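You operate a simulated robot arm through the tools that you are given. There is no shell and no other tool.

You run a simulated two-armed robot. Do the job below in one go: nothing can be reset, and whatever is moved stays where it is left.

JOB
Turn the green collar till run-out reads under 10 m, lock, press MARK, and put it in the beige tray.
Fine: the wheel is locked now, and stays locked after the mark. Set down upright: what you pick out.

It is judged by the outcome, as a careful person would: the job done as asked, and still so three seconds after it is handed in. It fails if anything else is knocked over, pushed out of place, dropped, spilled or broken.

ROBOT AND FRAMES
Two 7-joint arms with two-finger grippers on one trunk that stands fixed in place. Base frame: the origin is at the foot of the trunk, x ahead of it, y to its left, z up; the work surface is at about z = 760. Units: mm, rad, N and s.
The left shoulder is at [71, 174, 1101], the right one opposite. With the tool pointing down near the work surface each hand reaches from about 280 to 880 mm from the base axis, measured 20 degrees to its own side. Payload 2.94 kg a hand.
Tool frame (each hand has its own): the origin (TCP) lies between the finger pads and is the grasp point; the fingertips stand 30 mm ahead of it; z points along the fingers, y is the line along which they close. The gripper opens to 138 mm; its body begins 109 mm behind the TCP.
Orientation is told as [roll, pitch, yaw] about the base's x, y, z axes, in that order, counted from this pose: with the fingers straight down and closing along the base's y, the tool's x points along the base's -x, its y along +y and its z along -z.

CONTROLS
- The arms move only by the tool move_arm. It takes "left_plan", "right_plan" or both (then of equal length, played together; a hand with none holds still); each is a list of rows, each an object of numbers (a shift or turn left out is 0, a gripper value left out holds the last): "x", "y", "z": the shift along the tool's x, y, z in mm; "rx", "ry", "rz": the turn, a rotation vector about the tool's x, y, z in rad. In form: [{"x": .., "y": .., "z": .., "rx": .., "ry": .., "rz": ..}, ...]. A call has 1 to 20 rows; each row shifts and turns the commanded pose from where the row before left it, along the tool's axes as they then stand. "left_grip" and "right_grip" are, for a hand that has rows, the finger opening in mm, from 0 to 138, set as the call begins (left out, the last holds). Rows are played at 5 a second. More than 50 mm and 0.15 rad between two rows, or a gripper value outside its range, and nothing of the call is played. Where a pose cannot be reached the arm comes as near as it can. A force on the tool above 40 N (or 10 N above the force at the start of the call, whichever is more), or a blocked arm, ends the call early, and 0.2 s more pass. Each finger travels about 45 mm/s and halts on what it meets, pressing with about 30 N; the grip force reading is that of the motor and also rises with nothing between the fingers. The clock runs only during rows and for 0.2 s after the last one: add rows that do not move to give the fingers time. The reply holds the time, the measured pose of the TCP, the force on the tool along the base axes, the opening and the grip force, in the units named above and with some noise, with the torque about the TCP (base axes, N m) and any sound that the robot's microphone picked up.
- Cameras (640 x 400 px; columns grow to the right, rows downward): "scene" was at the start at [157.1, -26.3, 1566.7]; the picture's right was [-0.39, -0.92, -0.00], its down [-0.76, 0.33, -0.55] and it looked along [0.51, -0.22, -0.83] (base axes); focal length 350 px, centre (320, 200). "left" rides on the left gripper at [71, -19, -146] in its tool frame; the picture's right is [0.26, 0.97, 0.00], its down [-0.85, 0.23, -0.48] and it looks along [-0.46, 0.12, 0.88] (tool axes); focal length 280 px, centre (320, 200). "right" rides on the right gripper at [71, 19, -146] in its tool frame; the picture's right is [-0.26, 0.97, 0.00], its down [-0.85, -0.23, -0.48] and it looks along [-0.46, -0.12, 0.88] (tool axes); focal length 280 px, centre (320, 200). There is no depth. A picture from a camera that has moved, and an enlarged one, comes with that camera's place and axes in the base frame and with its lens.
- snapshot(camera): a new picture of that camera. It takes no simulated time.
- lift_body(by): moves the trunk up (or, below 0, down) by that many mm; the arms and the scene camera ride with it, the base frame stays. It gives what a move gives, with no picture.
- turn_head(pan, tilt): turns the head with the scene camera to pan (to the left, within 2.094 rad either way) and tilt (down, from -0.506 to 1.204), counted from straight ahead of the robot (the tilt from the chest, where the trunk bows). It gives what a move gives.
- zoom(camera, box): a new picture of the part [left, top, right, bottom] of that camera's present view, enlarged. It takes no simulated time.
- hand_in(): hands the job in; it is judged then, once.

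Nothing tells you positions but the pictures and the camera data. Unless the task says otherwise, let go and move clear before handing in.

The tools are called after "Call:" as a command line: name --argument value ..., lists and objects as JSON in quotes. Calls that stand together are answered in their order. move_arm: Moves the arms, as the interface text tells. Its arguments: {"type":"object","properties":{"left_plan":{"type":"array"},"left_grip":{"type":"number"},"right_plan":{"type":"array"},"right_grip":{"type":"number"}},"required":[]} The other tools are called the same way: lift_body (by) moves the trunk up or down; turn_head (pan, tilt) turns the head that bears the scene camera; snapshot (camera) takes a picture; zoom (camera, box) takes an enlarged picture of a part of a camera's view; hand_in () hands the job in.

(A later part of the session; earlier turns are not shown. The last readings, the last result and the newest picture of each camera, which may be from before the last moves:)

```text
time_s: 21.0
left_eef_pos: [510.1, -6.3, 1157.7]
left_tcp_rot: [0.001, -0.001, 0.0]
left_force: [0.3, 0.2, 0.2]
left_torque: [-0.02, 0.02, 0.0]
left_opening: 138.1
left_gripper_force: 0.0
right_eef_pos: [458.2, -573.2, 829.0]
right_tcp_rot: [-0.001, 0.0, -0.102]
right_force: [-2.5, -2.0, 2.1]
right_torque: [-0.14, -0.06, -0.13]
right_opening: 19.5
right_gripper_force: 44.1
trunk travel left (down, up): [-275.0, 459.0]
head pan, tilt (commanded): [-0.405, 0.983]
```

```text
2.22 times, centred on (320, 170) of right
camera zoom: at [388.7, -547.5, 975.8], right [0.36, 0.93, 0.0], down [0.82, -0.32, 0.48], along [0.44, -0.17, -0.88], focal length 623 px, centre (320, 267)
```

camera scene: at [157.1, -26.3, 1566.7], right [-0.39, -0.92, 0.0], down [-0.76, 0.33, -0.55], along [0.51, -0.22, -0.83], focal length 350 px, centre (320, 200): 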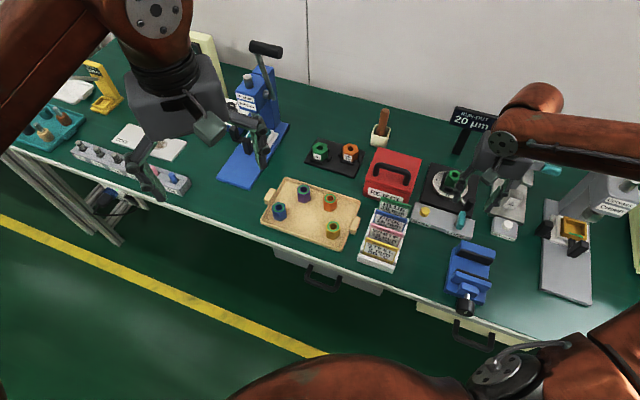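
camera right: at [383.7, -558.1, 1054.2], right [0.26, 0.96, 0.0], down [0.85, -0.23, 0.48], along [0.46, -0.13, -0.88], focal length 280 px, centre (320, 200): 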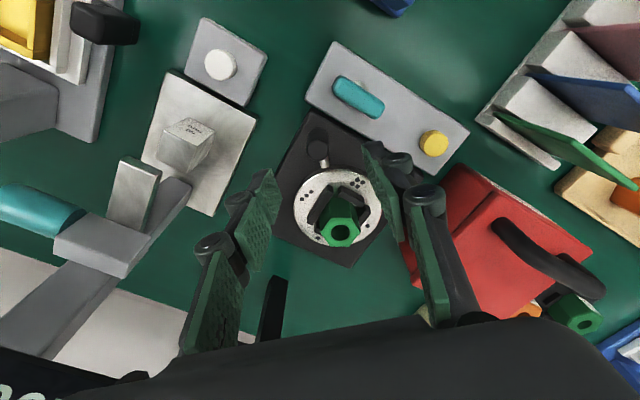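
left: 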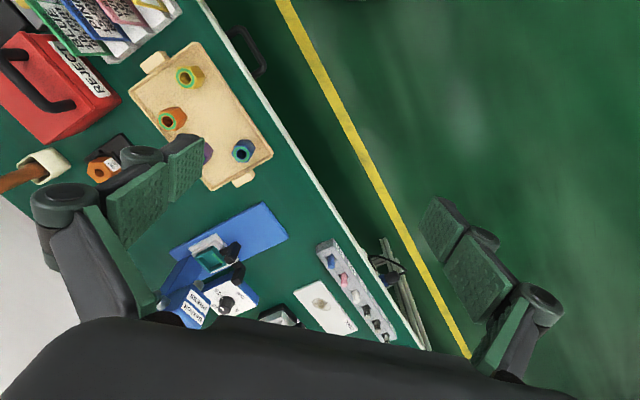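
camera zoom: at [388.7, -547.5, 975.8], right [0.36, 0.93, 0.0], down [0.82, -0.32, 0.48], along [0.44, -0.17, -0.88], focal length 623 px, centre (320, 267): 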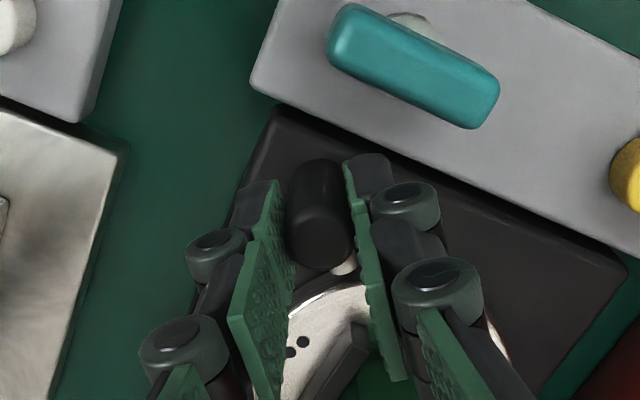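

The wheel moves freely with the crank. The display still shows 20 µm; I'll turn further in the same direction.

Call:
move_arm --right_plan '[{"x": -0.41, "y": 8.24, "rz": 0.1}, {"x": -0.41, "y": 8.24, "rz": 0.1}, {}]'

Call:
zoom --camera "scene" --box '[400, 90, 540, 250]'

```text
time_s: 21.8
left_eef_pos: [510.8, -7.0, 1157.3]
left_tcp_rot: [0.003, 0.0, 0.001]
left_force: [0.1, 0.5, 0.2]
left_torque: [0.02, -0.04, 0.01]
left_opening: 138.1
left_gripper_force: 0.1
right_eef_pos: [463.1, -557.1, 829.9]
right_tcp_rot: [-0.001, -0.001, -0.304]
right_force: [-2.6, -2.0, 1.4]
right_torque: [-0.08, -0.11, -0.2]
right_opening: 19.4
right_gripper_force: 44.4
trunk travel left (down, up): [-275.0, 459.0]
head pan, tilt (commanded): [-0.405, 0.983]
```

```text
2.50 times, centred on (470, 170) of scene
camera zoom: at [156.7, -26.3, 1566.8], right [-0.39, -0.92, 0.0], down [-0.76, 0.33, -0.56], along [0.51, -0.22, -0.83], focal length 874 px, centre (-55, 275)
```

zoom: 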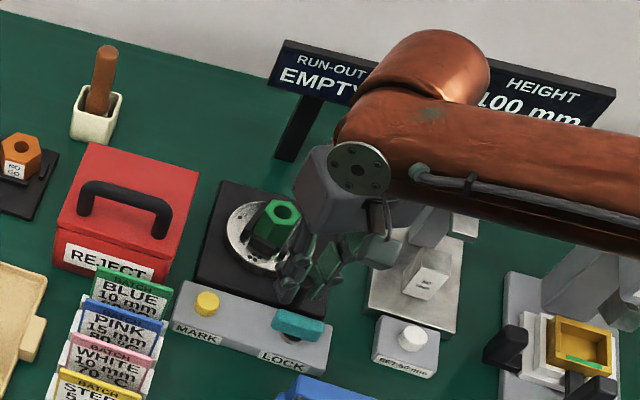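

The display now reads "EMPTY". I'll look closely at the nest and collar before going further.

Call:
zoom --camera "scene" --box '[440, 155, 500, 205]'

Call:
zoom --camera "right" --box '[240, 100, 480, 280]'

Call:
zoom --camera "scene" --box '[440, 90, 540, 150]'

Call:
snapshot --camera "left"

```text
8.00 times, centred on (470, 180) of scene
camera zoom: at [156.7, -26.3, 1566.8], right [-0.39, -0.92, 0.0], down [-0.76, 0.33, -0.56], along [0.51, -0.22, -0.83], focal length 2796 px, centre (-880, 360)
```

zoom: 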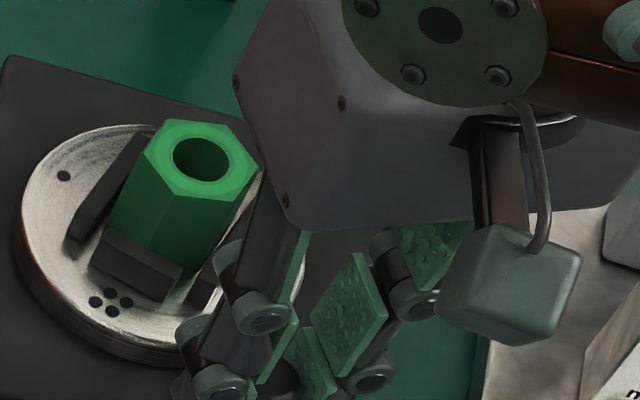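

```text
2.22 times, centred on (360, 190) of right
camera zoom: at [398.5, -517.5, 975.8], right [0.54, 0.84, 0.0], down [0.74, -0.47, 0.48], along [0.4, -0.26, -0.88], focal length 623 px, centre (231, 222)
```

zoom: 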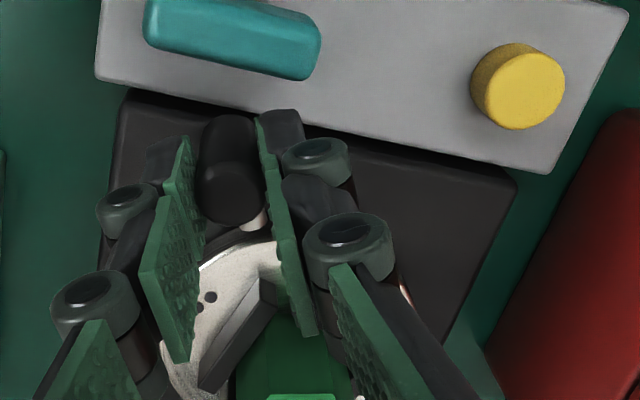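

```text
6.40 times, centred on (490, 120) of scene
camera zoom: at [156.7, -26.3, 1566.8], right [-0.39, -0.92, 0.0], down [-0.76, 0.33, -0.56], along [0.51, -0.22, -0.83], focal length 2236 px, centre (-768, 712)
```

zoom: 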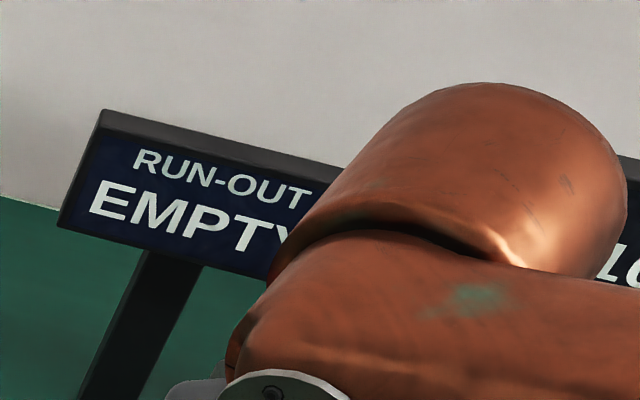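

```text
taken
camera left: at [438.8, -26.1, 1302.9], right [-0.26, 0.97, 0.0], down [0.85, 0.23, 0.48], along [0.46, 0.12, -0.88], focal length 280 px, centre (320, 200)
```

left: 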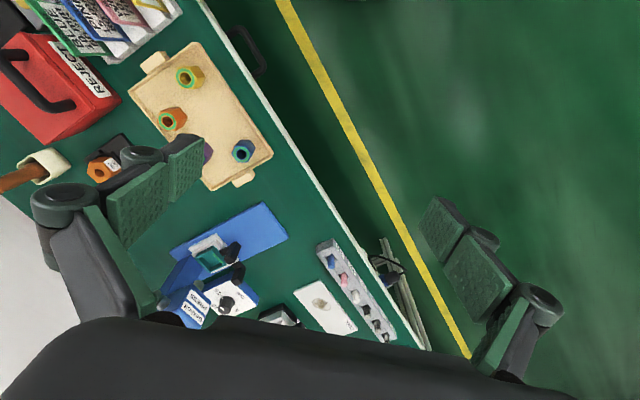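

Call:
zoom --camera "scene" --box '[438, 165, 474, 205]'

```text
10.00 times, centred on (456, 185) of scene
camera zoom: at [156.7, -26.3, 1566.8], right [-0.39, -0.92, 0.0], down [-0.76, 0.33, -0.56], along [0.51, -0.22, -0.83], focal length 3495 px, centre (-1040, 350)
```

zoom: 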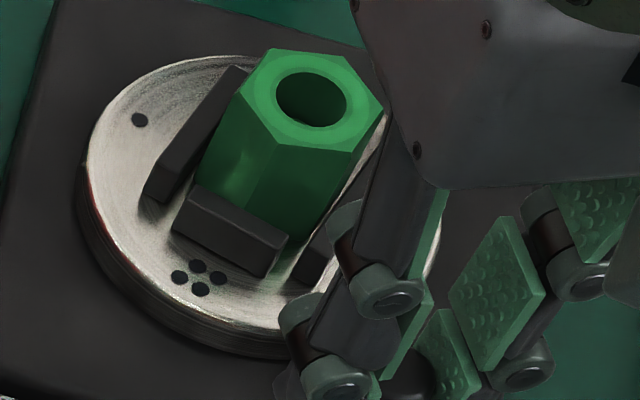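

The collar is still seated in its nest and has turned with the wheel, so "EMPTY" probably just means the wheel is between its four dotted index positions. I'll keep turning the same way in small steps.

Call:
move_arm --right_plan '[{"x": -0.41, "y": 8.24, "rz": 0.1}, {"x": -0.41, "y": 8.24, "rz": 0.1}, {}]'

Call:
zoom --camera "scene" --box '[400, 90, 540, 250]'

```text
time_s: 22.6
left_eef_pos: [511.2, -6.4, 1158.2]
left_tcp_rot: [-0.002, 0.0, 0.0]
left_force: [-0.6, 0.2, -0.2]
left_torque: [-0.04, -0.04, 0.02]
left_opening: 138.2
left_gripper_force: 0.1
right_eef_pos: [468.8, -541.6, 830.1]
right_tcp_rot: [0.001, 0.0, -0.504]
right_force: [-2.8, 1.5, 7.4]
right_torque: [0.59, 1.14, -0.04]
right_opening: 19.0
right_gripper_force: 44.2
trunk travel left (down, up): [-275.0, 459.0]
head pan, tilt (commanded): [-0.405, 0.983]
```

```text
2.50 times, centred on (470, 170) of scene
camera zoom: at [156.4, -25.5, 1566.9], right [-0.39, -0.92, 0.0], down [-0.76, 0.33, -0.56], along [0.51, -0.22, -0.83], focal length 874 px, centre (-55, 275)
```

zoom: 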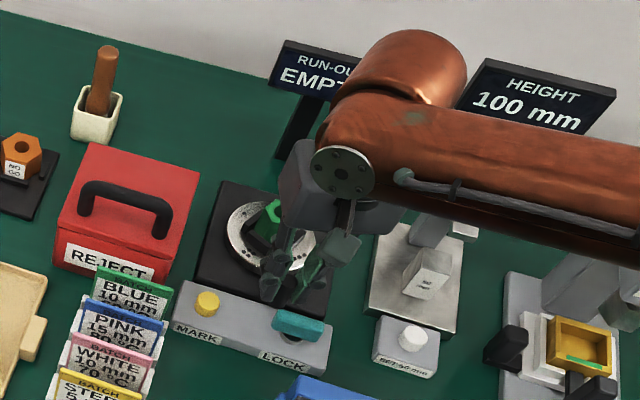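

Call:
zoom --camera "right" --box '[180, 80, 480, 290]'

```text
1.90 times, centred on (330, 185) of right
camera zoom: at [414.0, -490.7, 975.7], right [0.69, 0.72, 0.0], down [0.63, -0.61, 0.48], along [0.34, -0.33, -0.88], focal length 534 px, centre (301, 229)
```

zoom: 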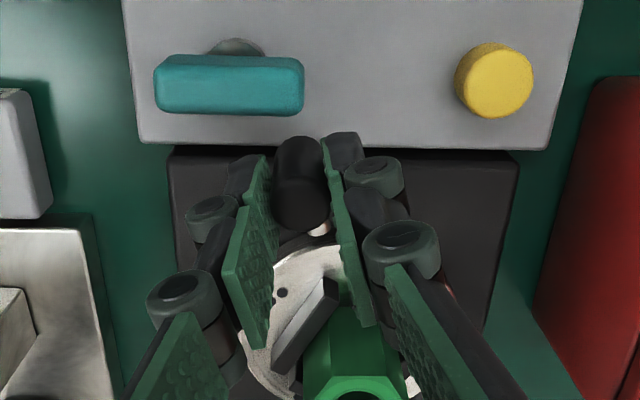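

All clear around the fingers. Continuing clockwise.

Call:
move_arm --right_plan '[{"x": -0.41, "y": 8.24, "z": -1, "rz": 0.1}, {"x": -0.41, "y": 8.24, "rz": 0.1}, {"x": -0.41, "y": 8.24, "rz": 0.1}, {}]'

Call:
zoom --camera "scene" --box '[400, 90, 540, 250]'

Call:
zoom --camera "right" --box '[180, 80, 480, 290]'

```text
time_s: 23.6
left_eef_pos: [509.9, -6.4, 1158.0]
left_tcp_rot: [-0.001, 0.0, 0.0]
left_force: [0.5, 0.5, -0.5]
left_torque: [0.02, 0.0, 0.02]
left_opening: 138.1
left_gripper_force: 0.1
right_eef_pos: [483.6, -522.0, 829.2]
right_tcp_rot: [0.0, 0.002, -0.804]
right_force: [-6.2, 3.3, -0.5]
right_torque: [0.31, 0.36, -0.19]
right_opening: 19.2
right_gripper_force: 44.5
trunk travel left (down, up): [-275.0, 459.0]
head pan, tilt (commanded): [-0.405, 0.983]
```

```text
2.50 times, centred on (470, 170) of scene
camera zoom: at [156.3, -25.7, 1566.8], right [-0.39, -0.92, 0.0], down [-0.76, 0.33, -0.56], along [0.51, -0.22, -0.83], focal length 874 px, centre (-55, 275)
```

zoom: 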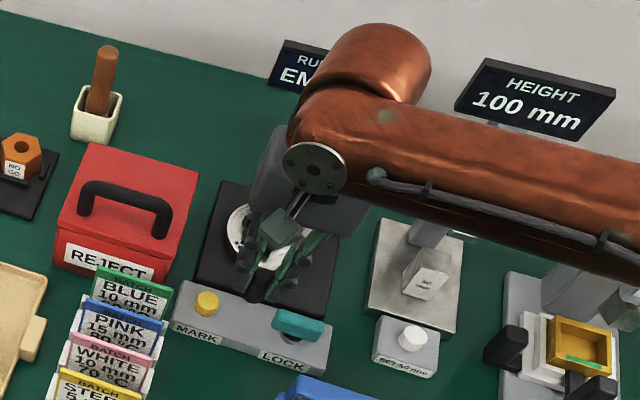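

```text
1.90 times, centred on (330, 185) of right
camera zoom: at [447.0, -458.1, 975.8], right [0.88, 0.48, 0.0], down [0.42, -0.77, 0.47], along [0.23, -0.42, -0.88], focal length 534 px, centre (301, 229)
```

zoom: 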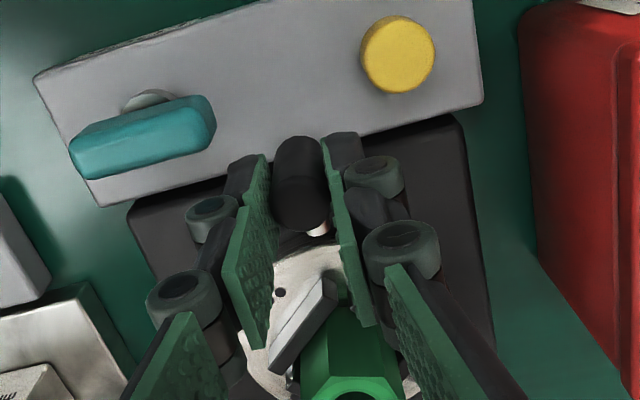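

Still reading EMPTY at about 46° of turn, and there is a clear gap to the red box. Continuing in small steps toward the next index position.

Call:
move_arm --right_plan '[{"x": -0.41, "y": 8.24, "rz": 0.1}, {"x": -0.41, "y": 8.24, "rz": 0.1}, {"x": -0.41, "y": 8.24, "rz": 0.1}, {}]'

Call:
zoom --camera "scene" --box '[400, 90, 540, 250]'

Call:
zoom --camera "right" --box '[180, 80, 480, 290]'

```text
time_s: 24.6
left_eef_pos: [509.9, -6.1, 1156.1]
left_tcp_rot: [0.001, 0.001, 0.0]
left_force: [0.0, 0.6, -0.8]
left_torque: [0.02, -0.01, 0.0]
left_opening: 138.0
left_gripper_force: 0.0
right_eef_pos: [504.1, -507.7, 829.6]
right_tcp_rot: [0.0, 0.0, -1.101]
right_force: [0.1, -0.6, -1.2]
right_torque: [0.77, 0.25, -0.02]
right_opening: 19.0
right_gripper_force: 44.0
trunk travel left (down, up): [-275.0, 459.0]
head pan, tilt (commanded): [-0.405, 0.983]
```

```text
2.50 times, centred on (470, 170) of scene
camera zoom: at [157.5, -26.6, 1566.7], right [-0.39, -0.92, 0.0], down [-0.76, 0.33, -0.55], along [0.51, -0.22, -0.83], focal length 874 px, centre (-55, 275)
```

zoom: 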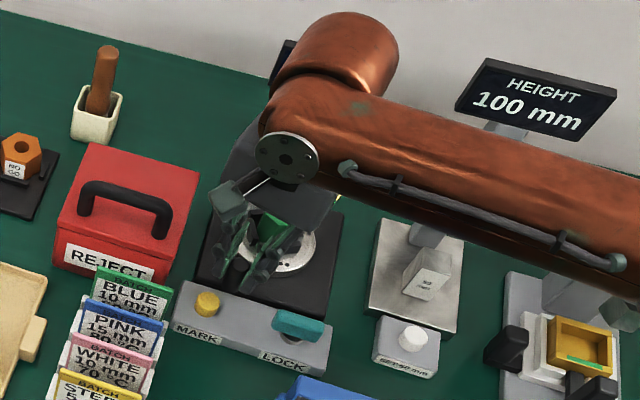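

```text
1.90 times, centred on (330, 185) of right
camera zoom: at [487.8, -436.7, 975.8], right [0.98, 0.2, 0.0], down [0.18, -0.86, 0.48], along [0.1, -0.47, -0.88], focal length 534 px, centre (301, 229)
```

zoom: 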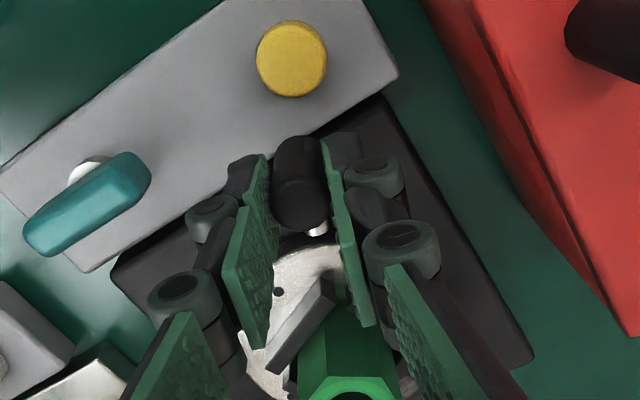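

The arm now hides the display, so I'll finish the turn toward 90° first, turning the hand slightly more than the crank to stay clear of the red box, and then read the display with the hand away.

Call:
move_arm --right_plan '[{"x": -0.38, "y": 7.66, "rz": 0.129}, {"x": -0.11, "y": 7.67, "rz": 0.129}, {"x": 0.17, "y": 7.67, "rz": 0.129}, {}]'

Call:
snapshot --camera "right"

Call:
snapshot --camera "scene"

```text
time_s: 25.6
left_eef_pos: [511.7, -5.8, 1157.0]
left_tcp_rot: [0.0, 0.001, 0.0]
left_force: [0.1, 0.3, 0.2]
left_torque: [0.0, -0.02, 0.01]
left_opening: 138.3
left_gripper_force: 0.1
right_eef_pos: [527.4, -500.6, 830.4]
right_tcp_rot: [0.0, -0.001, -1.49]
right_force: [3.4, -1.8, -3.9]
right_torque: [-0.25, -0.25, 0.22]
right_opening: 19.5
right_gripper_force: 44.8
trunk travel left (down, up): [-275.0, 459.0]
head pan, tilt (commanded): [-0.405, 0.983]
```

```text
taken
camera right: at [538.7, -429.1, 975.8], right [0.98, -0.18, 0.0], down [-0.16, -0.86, 0.48], along [-0.09, -0.47, -0.88], focal length 280 px, centre (320, 200)
```

right: 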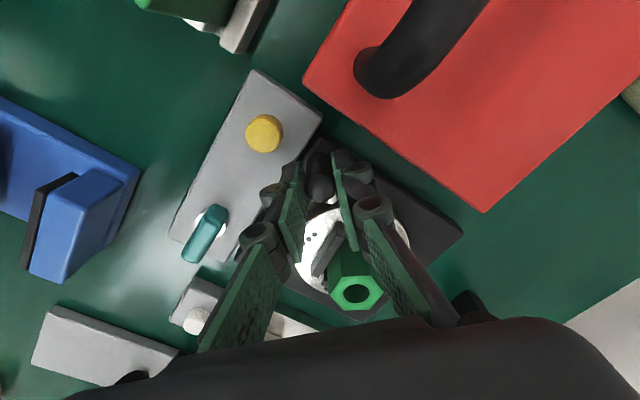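

```text
taken
camera scene: at [158.0, -26.9, 1566.6], right [-0.39, -0.92, 0.0], down [-0.76, 0.33, -0.55], along [0.51, -0.22, -0.83], focal length 350 px, centre (320, 200)
```

scene: 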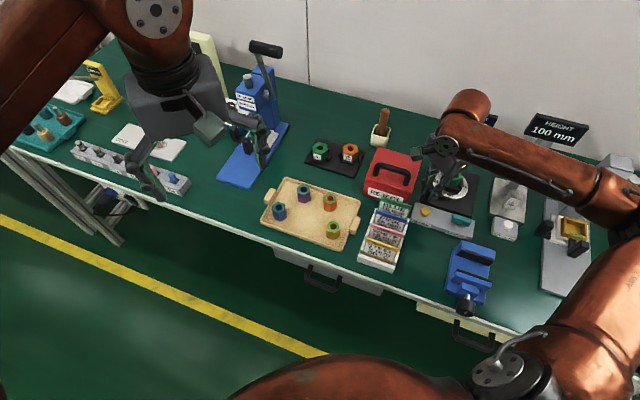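

There's still visible clearance to the red box. Finishing the last ~10°.

Call:
move_arm --right_plan '[{"x": 0.44, "y": 7.66, "rz": 0.12}, {"x": 0.7, "y": 7.3, "rz": 0.1}, {}]'

Call:
snapshot --camera "right"

Call:
snapshot --camera "scene"

```text
time_s: 26.4
left_eef_pos: [511.2, -7.4, 1157.7]
left_tcp_rot: [-0.001, -0.002, 0.0]
left_force: [-0.6, -0.5, 0.7]
left_torque: [0.03, -0.03, -0.03]
left_opening: 137.9
left_gripper_force: 0.0
right_eef_pos: [540.8, -499.8, 829.5]
right_tcp_rot: [0.0, 0.0, -1.71]
right_force: [4.2, -2.5, 2.1]
right_torque: [0.4, -0.17, 0.31]
right_opening: 19.2
right_gripper_force: 44.6
trunk travel left (down, up): [-275.0, 459.0]
head pan, tilt (commanded): [-0.405, 0.983]
```

```text
taken
camera right: at [568.8, -432.9, 975.8], right [0.92, -0.39, 0.0], down [-0.35, -0.81, 0.48], along [-0.19, -0.44, -0.88], focal length 280 px, centre (320, 200)
```

right: 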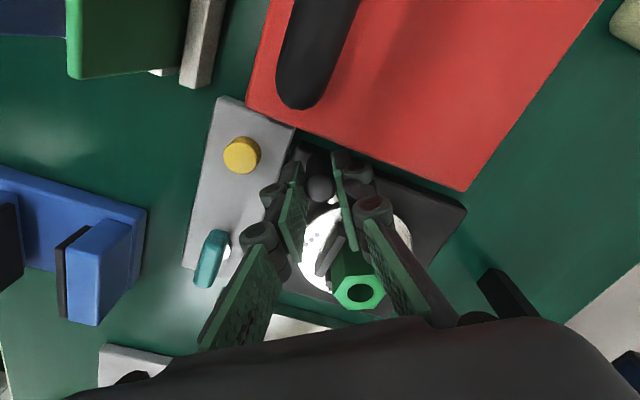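

```text
taken
camera scene: at [157.4, -26.4, 1566.7], right [-0.39, -0.92, 0.0], down [-0.76, 0.33, -0.55], along [0.51, -0.22, -0.83], focal length 350 px, centre (320, 200)
```

scene: 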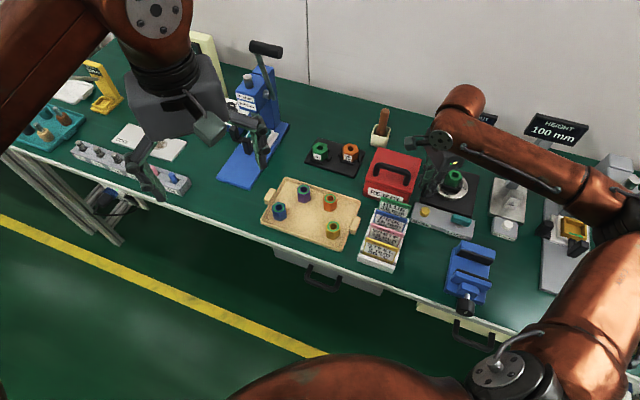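

The crank is now a quarter turn on, but the arm hides the display. I'll open slightly, rise, and back off to read it.

Call:
move_arm --right_plan '[{}, {}]' --right_grip 27

Call:
move_arm --right_plan '[{"z": -20}, {"z": -30}, {"z": -30}, {"rz": -0.14}, {"rz": -0.14}, {"rz": -0.14}, {"rz": -0.14}, {"rz": -0.14}, {"rz": -0.14}, {"rz": -0.14}, {"rz": -0.14}, {"rz": -0.14}, {"rz": -0.14}, {"rz": -0.14}, {"rz": -0.14}, {"x": 40, "y": -25}, {"x": 40, "y": -25}, {}]'

Call:
snapshot --camera "right"

Call:
zoom --camera "scene" --box '[400, 90, 540, 250]'

```text
time_s: 27.0
left_eef_pos: [510.0, -7.2, 1157.2]
left_tcp_rot: [0.002, 0.0, 0.001]
left_force: [-0.3, 0.0, 0.9]
left_torque: [0.0, -0.01, 0.05]
left_opening: 138.0
left_gripper_force: 0.0
right_eef_pos: [540.9, -499.5, 829.4]
right_tcp_rot: [-0.002, 0.001, -1.71]
right_force: [-0.8, 0.5, -0.3]
right_torque: [0.01, -0.01, -0.01]
right_opening: 27.1
right_gripper_force: 0.1
trunk travel left (down, up): [-275.0, 459.0]
head pan, tilt (commanded): [-0.405, 0.983]
```

```text
time_s: 30.8
left_eef_pos: [511.6, -11.0, 1156.7]
left_tcp_rot: [0.003, 0.002, -0.002]
left_force: [0.3, 0.2, 0.0]
left_torque: [0.11, -0.02, 0.02]
left_opening: 138.1
left_gripper_force: 0.0
right_eef_pos: [458.7, -550.3, 904.2]
right_tcp_rot: [0.004, 0.0, -0.029]
right_force: [0.5, 0.4, -2.3]
right_torque: [0.04, 0.03, 0.04]
right_opening: 27.2
right_gripper_force: 0.0
trunk travel left (down, up): [-275.0, 459.0]
head pan, tilt (commanded): [-0.405, 0.983]
```

```text
taken
camera right: at [387.6, -530.5, 1050.6], right [0.29, 0.96, 0.01], down [0.84, -0.26, 0.47], along [0.46, -0.13, -0.88], focal length 280 px, centre (320, 200)
```

right: 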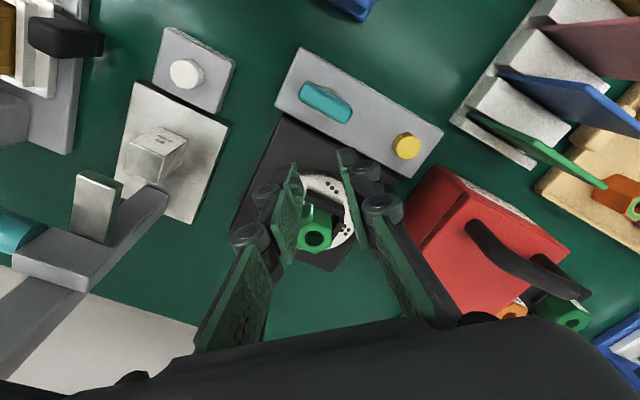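

```text
2.50 times, centred on (470, 170) of scene
camera zoom: at [158.6, -30.5, 1566.3], right [-0.39, -0.92, 0.0], down [-0.76, 0.33, -0.55], along [0.51, -0.22, -0.83], focal length 874 px, centre (-55, 275)
```

zoom: 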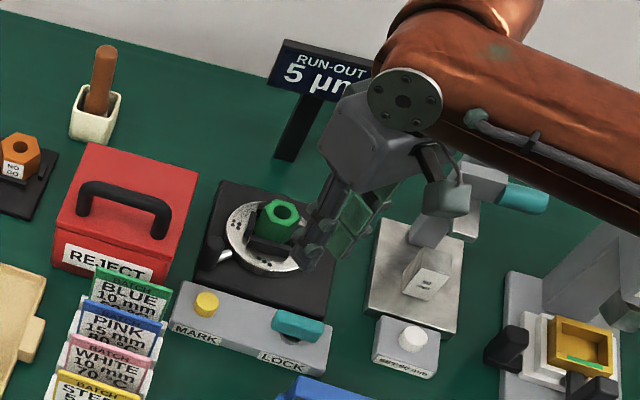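

The display now reads 5 µm, which is under 10. Next is to lock: I'll return above the lever, fingers across it (yaw +45°), and turn it back.

Call:
move_arm --right_plan '[{"x": 15, "y": 7}, {"x": 14, "y": 7}, {"rz": -0.136}, {"rz": -0.136}, {"rz": -0.136}, {"rz": -0.136}, {"rz": -0.136}, {"rz": -0.136}, {}]' --right_grip 50

Call:
zoom --camera "right" --box '[200, 80, 440, 260]'

Call:
zoom --camera "scene" --box '[400, 90, 540, 250]'

```text
time_s: 32.8
left_eef_pos: [510.7, -6.5, 1157.9]
left_tcp_rot: [0.002, 0.0, 0.001]
left_force: [-0.9, 0.4, 1.1]
left_torque: [0.01, 0.02, -0.02]
left_opening: 138.2
left_gripper_force: 0.1
right_eef_pos: [431.6, -531.9, 909.2]
right_tcp_rot: [0.0, -0.001, 0.787]
right_force: [-0.8, -0.3, 0.4]
right_torque: [-0.02, -0.03, -0.02]
right_opening: 50.2
right_gripper_force: 0.0
trunk travel left (down, up): [-275.0, 459.0]
head pan, tilt (commanded): [-0.405, 0.983]
```

```text
2.22 times, centred on (320, 170) of right
camera zoom: at [366.3, -569.0, 1055.8], right [-0.5, 0.87, 0.0], down [0.76, 0.44, 0.48], along [0.41, 0.24, -0.88], focal length 623 px, centre (320, 267)
```

zoom: 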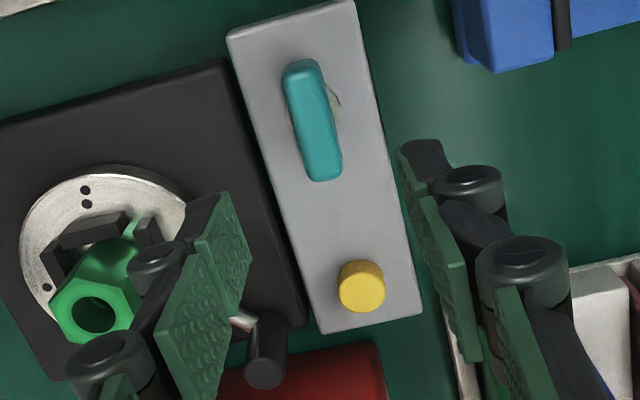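

```text
2.50 times, centred on (470, 170) of scene
camera zoom: at [157.0, -26.1, 1566.7], right [-0.39, -0.92, 0.0], down [-0.76, 0.33, -0.55], along [0.51, -0.22, -0.83], focal length 874 px, centre (-55, 275)
```

zoom: 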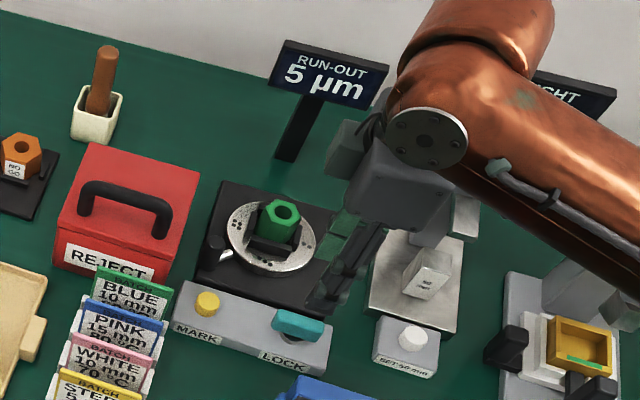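

5 µm is confirmed with the display in full view. I'll shift 4 mm to centre on the lever, go down and close on it.

Call:
move_arm --right_plan '[{"x": 3, "y": -3, "z": 33}, {"z": 35}, {"z": 25}, {}]'

Call:
zoom --camera "right" --box '[200, 80, 440, 260]'

```text
time_s: 33.8
left_eef_pos: [510.5, -6.6, 1158.2]
left_tcp_rot: [0.001, -0.001, -0.001]
left_force: [-0.3, 0.3, -0.5]
left_torque: [0.02, -0.03, 0.02]
left_opening: 137.6
left_gripper_force: 0.1
right_eef_pos: [431.1, -536.6, 816.0]
right_tcp_rot: [-0.001, 0.002, 0.785]
right_force: [-0.1, -0.9, 0.1]
right_torque: [-0.01, -0.04, -0.02]
right_opening: 50.1
right_gripper_force: 0.1
trunk travel left (down, up): [-275.0, 459.0]
head pan, tilt (commanded): [-0.405, 0.983]
```

```text
2.22 times, centred on (320, 170) of right
camera zoom: at [366.1, -573.4, 962.8], right [-0.5, 0.87, 0.0], down [0.76, 0.44, 0.48], along [0.41, 0.24, -0.88], focal length 623 px, centre (320, 267)
```

zoom: 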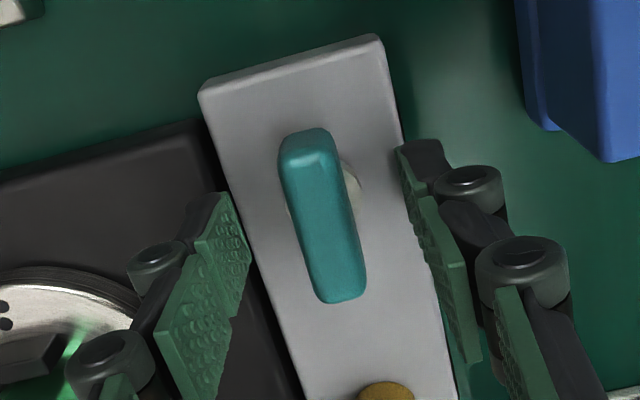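

Call:
move_arm --right_plan '[{}, {}, {}, {}, {}]' --right_grip 6

```text
time_s: 35.0
left_eef_pos: [509.6, -4.9, 1157.6]
left_tcp_rot: [-0.001, -0.001, 0.001]
left_force: [0.7, -1.1, -0.7]
left_torque: [-0.01, 0.03, 0.01]
left_opening: 138.0
left_gripper_force: 0.1
right_eef_pos: [429.7, -536.1, 817.0]
right_tcp_rot: [0.002, 0.001, 0.788]
right_force: [-7.2, 7.6, -5.9]
right_torque: [0.24, 0.16, -0.01]
right_opening: 16.0
right_gripper_force: 42.1
trunk travel left (down, up): [-275.0, 459.0]
head pan, tilt (commanded): [-0.405, 0.983]
```

Gripped at 16 mm. Turning the lever clockwise back to its locked position.

Call:
move_arm --right_plan '[{"rz": 0.1}, {"rz": 0.1}, {"rz": 0.1}, {"rz": 0.1}, {"rz": 0.1}, {"rz": 0.1}, {"rz": 0.1}, {"rz": 0.1}, {}]'

Call:
zoom --camera "scene" --box '[400, 90, 540, 250]'

Call:
zoom --camera "right" --box '[180, 60, 460, 270]'

```text
time_s: 37.0
left_eef_pos: [509.9, -6.3, 1158.5]
left_tcp_rot: [0.0, 0.0, 0.001]
left_force: [-0.5, 0.6, -0.8]
left_torque: [-0.01, -0.03, 0.02]
left_opening: 137.9
left_gripper_force: 0.1
right_eef_pos: [430.4, -535.3, 815.9]
right_tcp_rot: [0.001, 0.001, -0.015]
right_force: [-11.9, 9.6, -11.9]
right_torque: [0.25, 0.39, 0.0]
right_opening: 15.7
right_gripper_force: 41.8
trunk travel left (down, up): [-275.0, 459.0]
head pan, tilt (commanded): [-0.405, 0.983]
```

```text
2.50 times, centred on (470, 170) of scene
camera zoom: at [156.5, -25.8, 1566.8], right [-0.39, -0.92, 0.0], down [-0.76, 0.33, -0.56], along [0.51, -0.22, -0.83], focal length 874 px, centre (-55, 275)
```

zoom: 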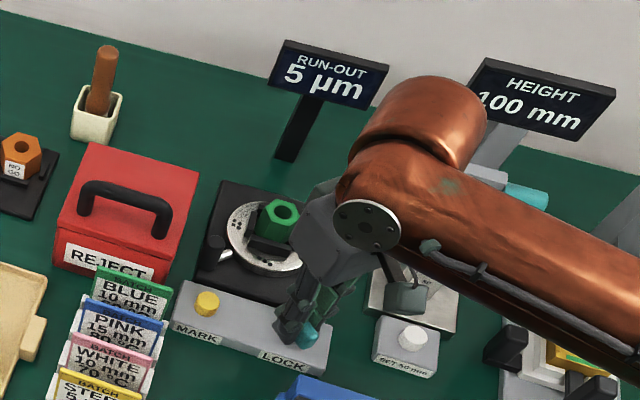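

```text
1.90 times, centred on (320, 165) of right
camera zoom: at [358.7, -516.0, 962.8], right [0.28, 0.96, 0.0], down [0.85, -0.24, 0.47], along [0.46, -0.13, -0.88], focal length 534 px, centre (320, 267)
```

zoom: 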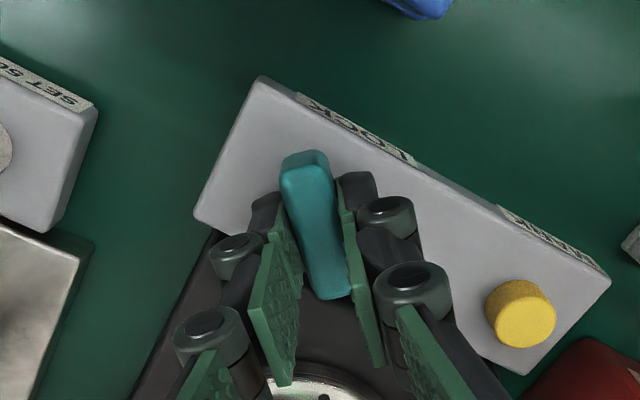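

Call:
move_arm --right_plan '[{"x": 0.8, "y": 0.6, "z": 0.7, "rz": 0.1}, {"rz": 0.1}, {"rz": 0.1}, {"rz": 0.1}, {"rz": 0.1}, {"rz": 0.1}, {"rz": 0.09}, {"rz": 0.08}, {}]'

Call:
zoom --camera "scene" --box '[400, 90, 540, 250]'

Call:
zoom --camera "right" --box '[180, 60, 460, 270]'

```text
time_s: 39.0
left_eef_pos: [508.9, -5.3, 1158.3]
left_tcp_rot: [-0.001, 0.0, 0.0]
left_force: [-0.3, 0.7, -0.2]
left_torque: [0.02, -0.02, 0.02]
left_opening: 138.0
left_gripper_force: 0.0
right_eef_pos: [430.6, -536.3, 816.5]
right_tcp_rot: [0.001, -0.001, -0.785]
right_force: [-3.9, 3.2, -6.5]
right_torque: [-0.72, -0.64, -0.02]
right_opening: 15.8
right_gripper_force: 41.6
trunk travel left (down, up): [-275.0, 459.0]
head pan, tilt (commanded): [-0.405, 0.983]
```

```text
2.50 times, centred on (470, 170) of scene
camera zoom: at [156.9, -26.1, 1566.7], right [-0.39, -0.92, 0.0], down [-0.76, 0.33, -0.55], along [0.51, -0.22, -0.83], focal length 874 px, centre (-55, 275)
```

zoom: 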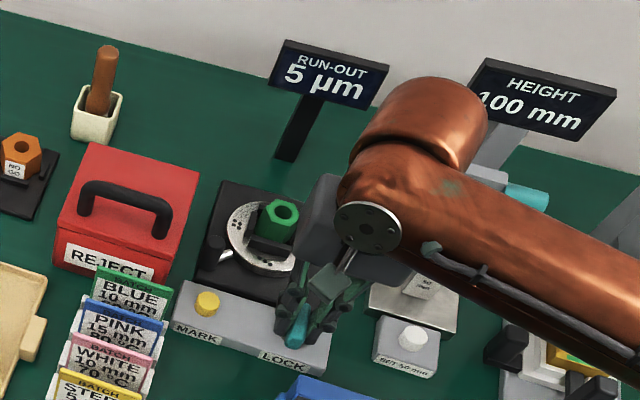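

```text
1.90 times, centred on (320, 165) of right
camera zoom: at [392.1, -472.7, 962.6], right [0.87, 0.5, 0.0], down [0.44, -0.76, 0.48], along [0.24, -0.41, -0.88], focal length 534 px, centre (320, 267)
```

zoom: 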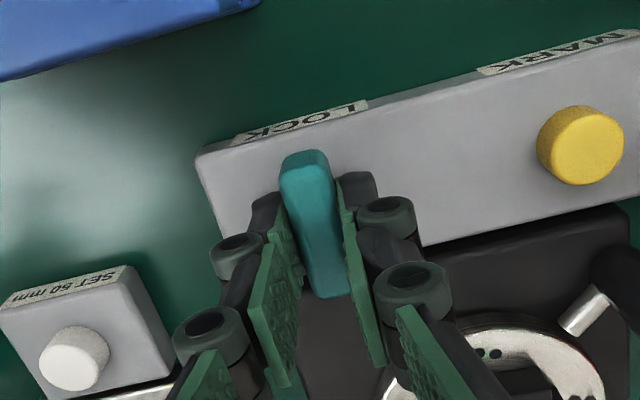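

The lever is back across the bar, and the display still reads 5 µm. I'll turn a touch further to make sure it is fully seated, then release and rise.

Call:
move_arm --right_plan '[{"rz": 0.03}, {}]'

```text
time_s: 39.6
left_eef_pos: [509.7, -7.3, 1157.5]
left_tcp_rot: [0.0, 0.0, 0.002]
left_force: [0.5, 0.7, 0.4]
left_torque: [0.0, -0.04, 0.02]
left_opening: 137.9
left_gripper_force: 0.2
right_eef_pos: [430.3, -536.6, 817.0]
right_tcp_rot: [-0.001, 0.001, -0.812]
right_force: [-3.0, 0.1, -7.0]
right_torque: [-0.39, -0.31, 0.99]
right_opening: 15.6
right_gripper_force: 41.3
trunk travel left (down, up): [-275.0, 459.0]
head pan, tilt (commanded): [-0.405, 0.983]
```

The torque rose to about 1 N m, so the lever is against its stop and fully locked. Releasing and rising.

Call:
move_arm --right_plan '[{}, {}, {}]' --right_grip 45

Call:
move_arm --right_plan '[{"z": -25}, {"z": -30}, {"z": -35}, {}]'

Call:
snapshot --camera "right"

Call:
zoom --camera "scene" --box '[400, 90, 540, 250]'

```text
time_s: 40.4
left_eef_pos: [510.5, -6.0, 1157.2]
left_tcp_rot: [0.002, 0.0, -0.001]
left_force: [-0.5, -0.1, 0.4]
left_torque: [-0.02, 0.02, 0.02]
left_opening: 138.1
left_gripper_force: 0.0
right_eef_pos: [430.4, -536.3, 816.7]
right_tcp_rot: [0.002, 0.0, -0.815]
right_force: [0.0, -0.2, -0.3]
right_torque: [0.01, 0.0, 0.0]
right_opening: 44.8
right_gripper_force: 0.0
trunk travel left (down, up): [-275.0, 459.0]
head pan, tilt (commanded): [-0.405, 0.983]
```

```text
time_s: 41.4
left_eef_pos: [510.9, -6.3, 1158.5]
left_tcp_rot: [-0.001, 0.0, 0.0]
left_force: [0.0, -0.5, 0.6]
left_torque: [0.0, -0.01, -0.04]
left_opening: 137.9
left_gripper_force: 0.1
right_eef_pos: [427.3, -536.8, 906.9]
right_tcp_rot: [0.0, 0.002, -0.814]
right_force: [0.7, 0.0, 0.2]
right_torque: [-0.04, 0.0, 0.01]
right_opening: 44.8
right_gripper_force: 0.0
trunk travel left (down, up): [-275.0, 459.0]
head pan, tilt (commanded): [-0.405, 0.983]
```

```text
taken
camera right: at [391.1, -472.6, 1053.2], right [0.88, 0.47, 0.0], down [0.42, -0.78, 0.48], along [0.22, -0.42, -0.88], focal length 280 px, centre (320, 200)
```

right: 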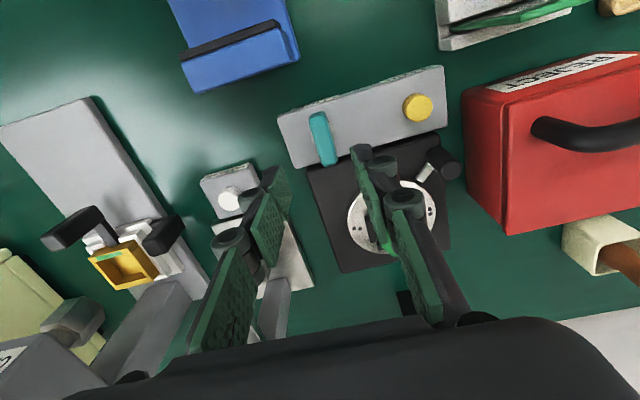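

```text
2.50 times, centred on (470, 170) of scene
camera zoom: at [157.4, -26.4, 1566.6], right [-0.39, -0.92, 0.0], down [-0.76, 0.33, -0.55], along [0.51, -0.22, -0.83], focal length 874 px, centre (-55, 275)
```

zoom: 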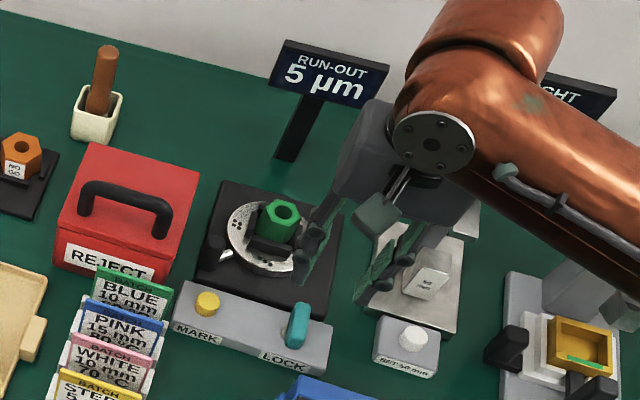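

Locked, and still 5 µm. Next I'll close the fingers and go over the yellow MARK button at about (494, -472), then come down to just above it.

Call:
move_arm --right_plan '[{"y": 31.4}, {"y": 31.4}, {"y": 31.3}, {}, {}]' --right_grip 0

Call:
snapshot --camera "right"

Call:
zoom --camera "scene" --box '[370, 130, 500, 250]'

```text
time_s: 42.6
left_eef_pos: [510.6, -6.2, 1157.9]
left_tcp_rot: [0.0, 0.004, -0.001]
left_force: [0.0, 0.2, -0.9]
left_torque: [0.04, 0.0, -0.01]
left_opening: 138.1
left_gripper_force: 0.1
right_eef_pos: [497.3, -472.1, 905.9]
right_tcp_rot: [-0.002, 0.001, -0.814]
right_force: [0.3, -1.1, -0.6]
right_torque: [0.01, 0.0, 0.0]
right_opening: 0.0
right_gripper_force: 28.7
trunk travel left (down, up): [-275.0, 459.0]
head pan, tilt (commanded): [-0.405, 0.983]
```

```text
taken
camera right: at [462.3, -408.0, 1051.7], right [0.88, 0.47, 0.0], down [0.42, -0.78, 0.48], along [0.22, -0.42, -0.88], focal length 280 px, centre (320, 200)
```

right: 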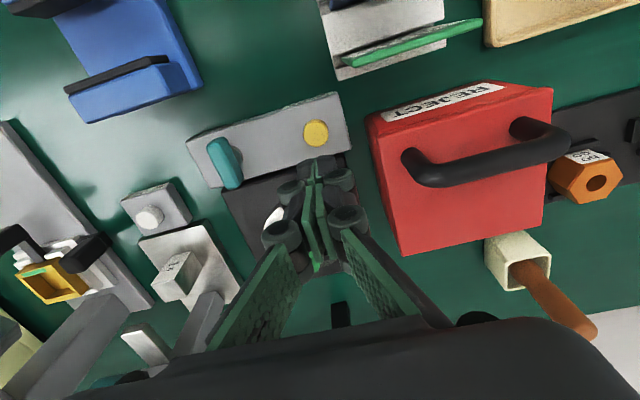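

```text
3.33 times, centred on (435, 190) of scene
camera zoom: at [157.8, -25.9, 1566.6], right [-0.39, -0.92, 0.0], down [-0.76, 0.33, -0.55], along [0.51, -0.22, -0.83], focal length 1165 px, centre (-63, 233)
```

zoom: 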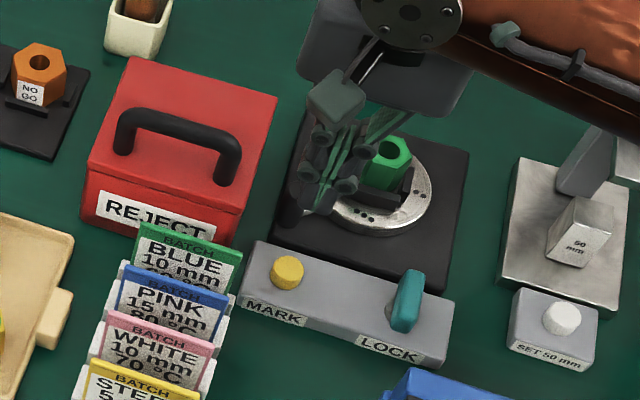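

The button is nearly below the fingertips (needs about 3 mm shift). Coming down to about 9 mm above it.

Call:
move_arm --right_plan '[{"x": 2.5, "y": -2.4, "z": 30}, {"z": 30}, {"z": 22}, {}]'

Call:
zoom --camera "right" --box '[200, 80, 440, 260]'

Call:
zoom --camera "scene" --box '[390, 130, 490, 250]'

```text
time_s: 43.6
left_eef_pos: [510.5, -7.2, 1158.0]
left_tcp_rot: [-0.001, 0.0, 0.0]
left_force: [0.1, 0.8, 0.6]
left_torque: [-0.02, -0.04, 0.01]
left_opening: 137.9
left_gripper_force: 0.1
right_eef_pos: [492.9, -471.7, 822.7]
right_tcp_rot: [0.0, 0.001, -0.813]
right_force: [-0.6, 0.4, 0.2]
right_torque: [0.0, 0.01, 0.01]
right_opening: 0.0
right_gripper_force: 28.1
trunk travel left (down, up): [-275.0, 459.0]
head pan, tilt (commanded): [-0.405, 0.983]
```

```text
2.22 times, centred on (320, 170) of right
camera zoom: at [457.2, -408.1, 969.1], right [0.88, 0.47, 0.0], down [0.42, -0.78, 0.48], along [0.22, -0.42, -0.88], focal length 623 px, centre (320, 267)
```

zoom: 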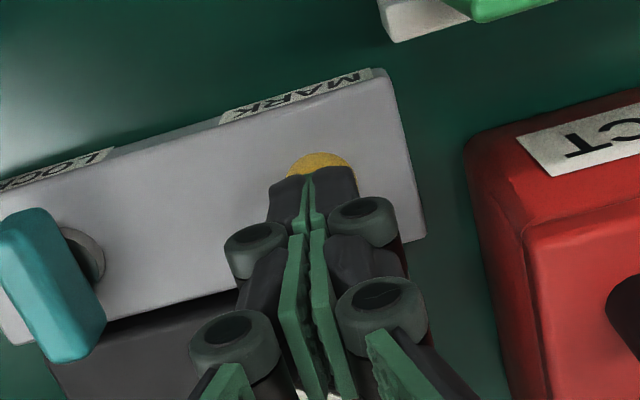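

```text
3.33 times, centred on (440, 190) of scene
camera zoom: at [156.9, -25.7, 1566.8], right [-0.39, -0.92, 0.0], down [-0.76, 0.33, -0.56], along [0.51, -0.22, -0.83], focal length 1165 px, centre (-80, 233)
```

zoom: 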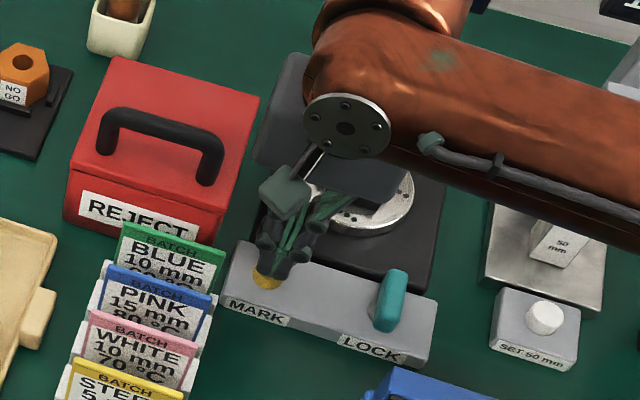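

The tips are right over the button. Pressing down in small steps while watching the force.

Call:
move_arm --right_plan '[{"z": 3}, {"z": 2}, {"z": 2}, {}]'

```text
time_s: 44.6
left_eef_pos: [509.4, -5.9, 1157.3]
left_tcp_rot: [0.0, -0.001, 0.001]
left_force: [0.2, -0.2, 0.3]
left_torque: [0.03, -0.02, 0.0]
left_opening: 138.0
left_gripper_force: 0.0
right_eef_pos: [495.3, -472.4, 817.0]
right_tcp_rot: [0.0, 0.001, -0.816]
right_force: [-0.2, -0.1, 1.1]
right_torque: [-0.02, 0.01, 0.01]
right_opening: 0.2
right_gripper_force: 28.6
trunk travel left (down, up): [-275.0, 459.0]
head pan, tilt (commanded): [-0.405, 0.983]
```

Call:
move_arm --right_plan '[{"z": 1.5}, {"z": 1.5}, {}]'

Call:
zoom --camera "scene" --box '[400, 80, 520, 250]'

```text
time_s: 45.4
left_eef_pos: [510.6, -6.0, 1158.0]
left_tcp_rot: [0.0, -0.001, 0.0]
left_force: [-0.3, -0.3, -0.2]
left_torque: [-0.01, -0.03, 0.0]
left_opening: 137.8
left_gripper_force: 0.1
right_eef_pos: [495.5, -469.7, 813.4]
right_tcp_rot: [0.0, 0.0, -0.814]
right_force: [-0.7, -0.5, 3.7]
right_torque: [0.02, 0.06, -0.02]
right_opening: 5.9
right_gripper_force: 28.6
trunk travel left (down, up): [-275.0, 459.0]
head pan, tilt (commanded): [-0.405, 0.983]
```

```text
2.35 times, centred on (460, 165) of scene
camera zoom: at [156.7, -25.6, 1566.8], right [-0.39, -0.92, 0.0], down [-0.76, 0.33, -0.56], along [0.51, -0.22, -0.83], focal length 822 px, centre (-9, 282)
```

zoom: 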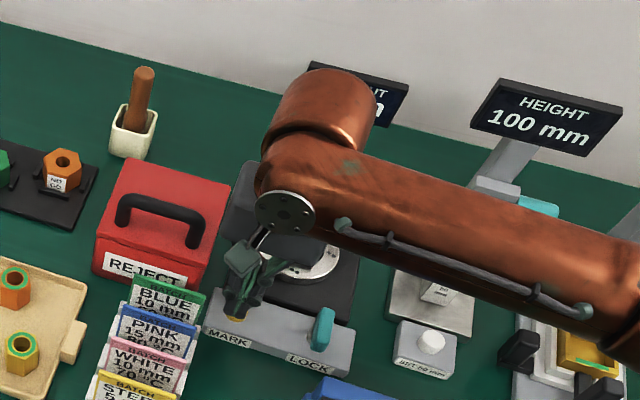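

Call:
zoom --camera "right" --box '[240, 100, 400, 240]'

```text
2.86 times, centred on (320, 170) of right
camera zoom: at [459.2, -406.0, 959.9], right [0.88, 0.47, 0.0], down [0.42, -0.78, 0.48], along [0.22, -0.42, -0.88], focal length 801 px, centre (320, 286)
```

zoom: 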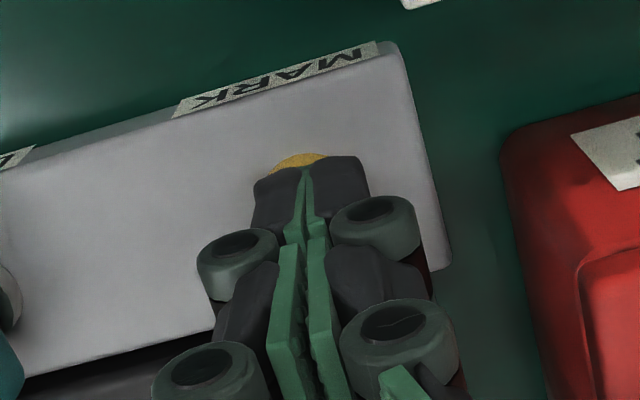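

The tips are on the button but it isn't down yet (only 3.7 N). Pressing a little further.

Call:
move_arm --right_plan '[{"z": 1.5}, {"z": 1.5}, {}]'

```text
time_s: 46.2
left_eef_pos: [508.9, -6.5, 1157.7]
left_tcp_rot: [-0.003, 0.0, -0.001]
left_force: [0.2, 1.2, -0.1]
left_torque: [-0.04, 0.01, 0.03]
left_opening: 138.2
left_gripper_force: 0.1
right_eef_pos: [496.2, -469.6, 811.9]
right_tcp_rot: [0.001, -0.002, -0.812]
right_force: [3.0, -0.5, 10.2]
right_torque: [-0.03, -0.08, 0.02]
right_opening: 6.3
right_gripper_force: 28.7
trunk travel left (down, up): [-275.0, 459.0]
head pan, tilt (commanded): [-0.405, 0.983]
```

Call:
move_arm --right_plan '[{"z": 1.5}, {"z": 1}, {}]'

Call:
zoom --camera "right" --box '[240, 100, 400, 240]'

Call:
zoom --camera "scene" --box '[400, 80, 520, 250]'

```text
time_s: 47.0
left_eef_pos: [509.8, -3.8, 1158.5]
left_tcp_rot: [-0.002, 0.0, -0.002]
left_force: [-0.4, 0.3, 0.8]
left_torque: [0.0, 0.01, -0.01]
left_opening: 138.4
left_gripper_force: 0.0
right_eef_pos: [495.0, -470.3, 810.5]
right_tcp_rot: [0.003, -0.003, -0.813]
right_force: [3.4, 3.5, 18.6]
right_torque: [0.08, -0.08, 0.07]
right_opening: 5.9
right_gripper_force: 28.8
trunk travel left (down, up): [-275.0, 459.0]
head pan, tilt (commanded): [-0.405, 0.983]
```

```text
2.86 times, centred on (320, 170) of right
camera zoom: at [458.5, -405.8, 956.4], right [0.88, 0.47, 0.0], down [0.41, -0.77, 0.48], along [0.23, -0.42, -0.88], focal length 801 px, centre (320, 286)
```

zoom: 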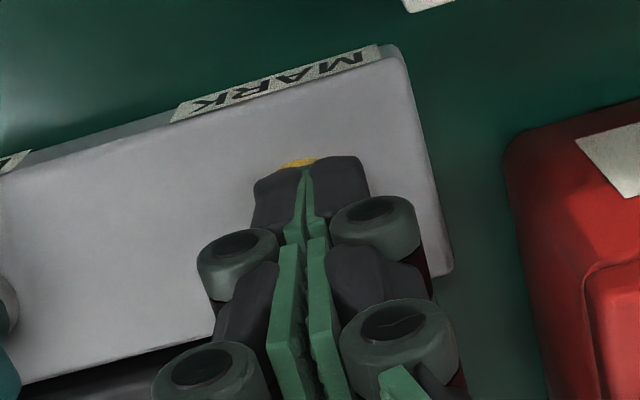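

```text
2.35 times, centred on (460, 165) of scene
camera zoom: at [156.0, -23.8, 1567.0], right [-0.39, -0.92, 0.0], down [-0.76, 0.33, -0.56], along [0.51, -0.22, -0.83], focal length 822 px, centre (-9, 282)
```

zoom: 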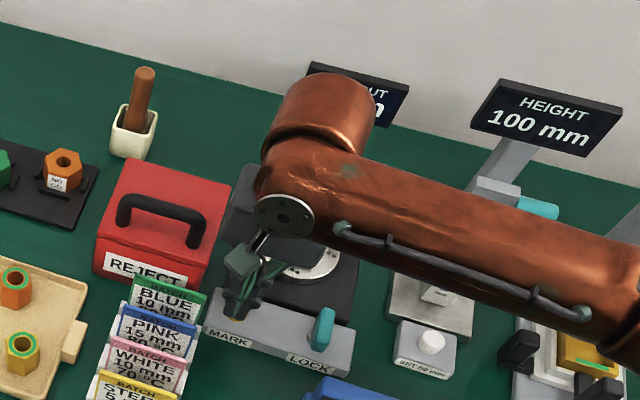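

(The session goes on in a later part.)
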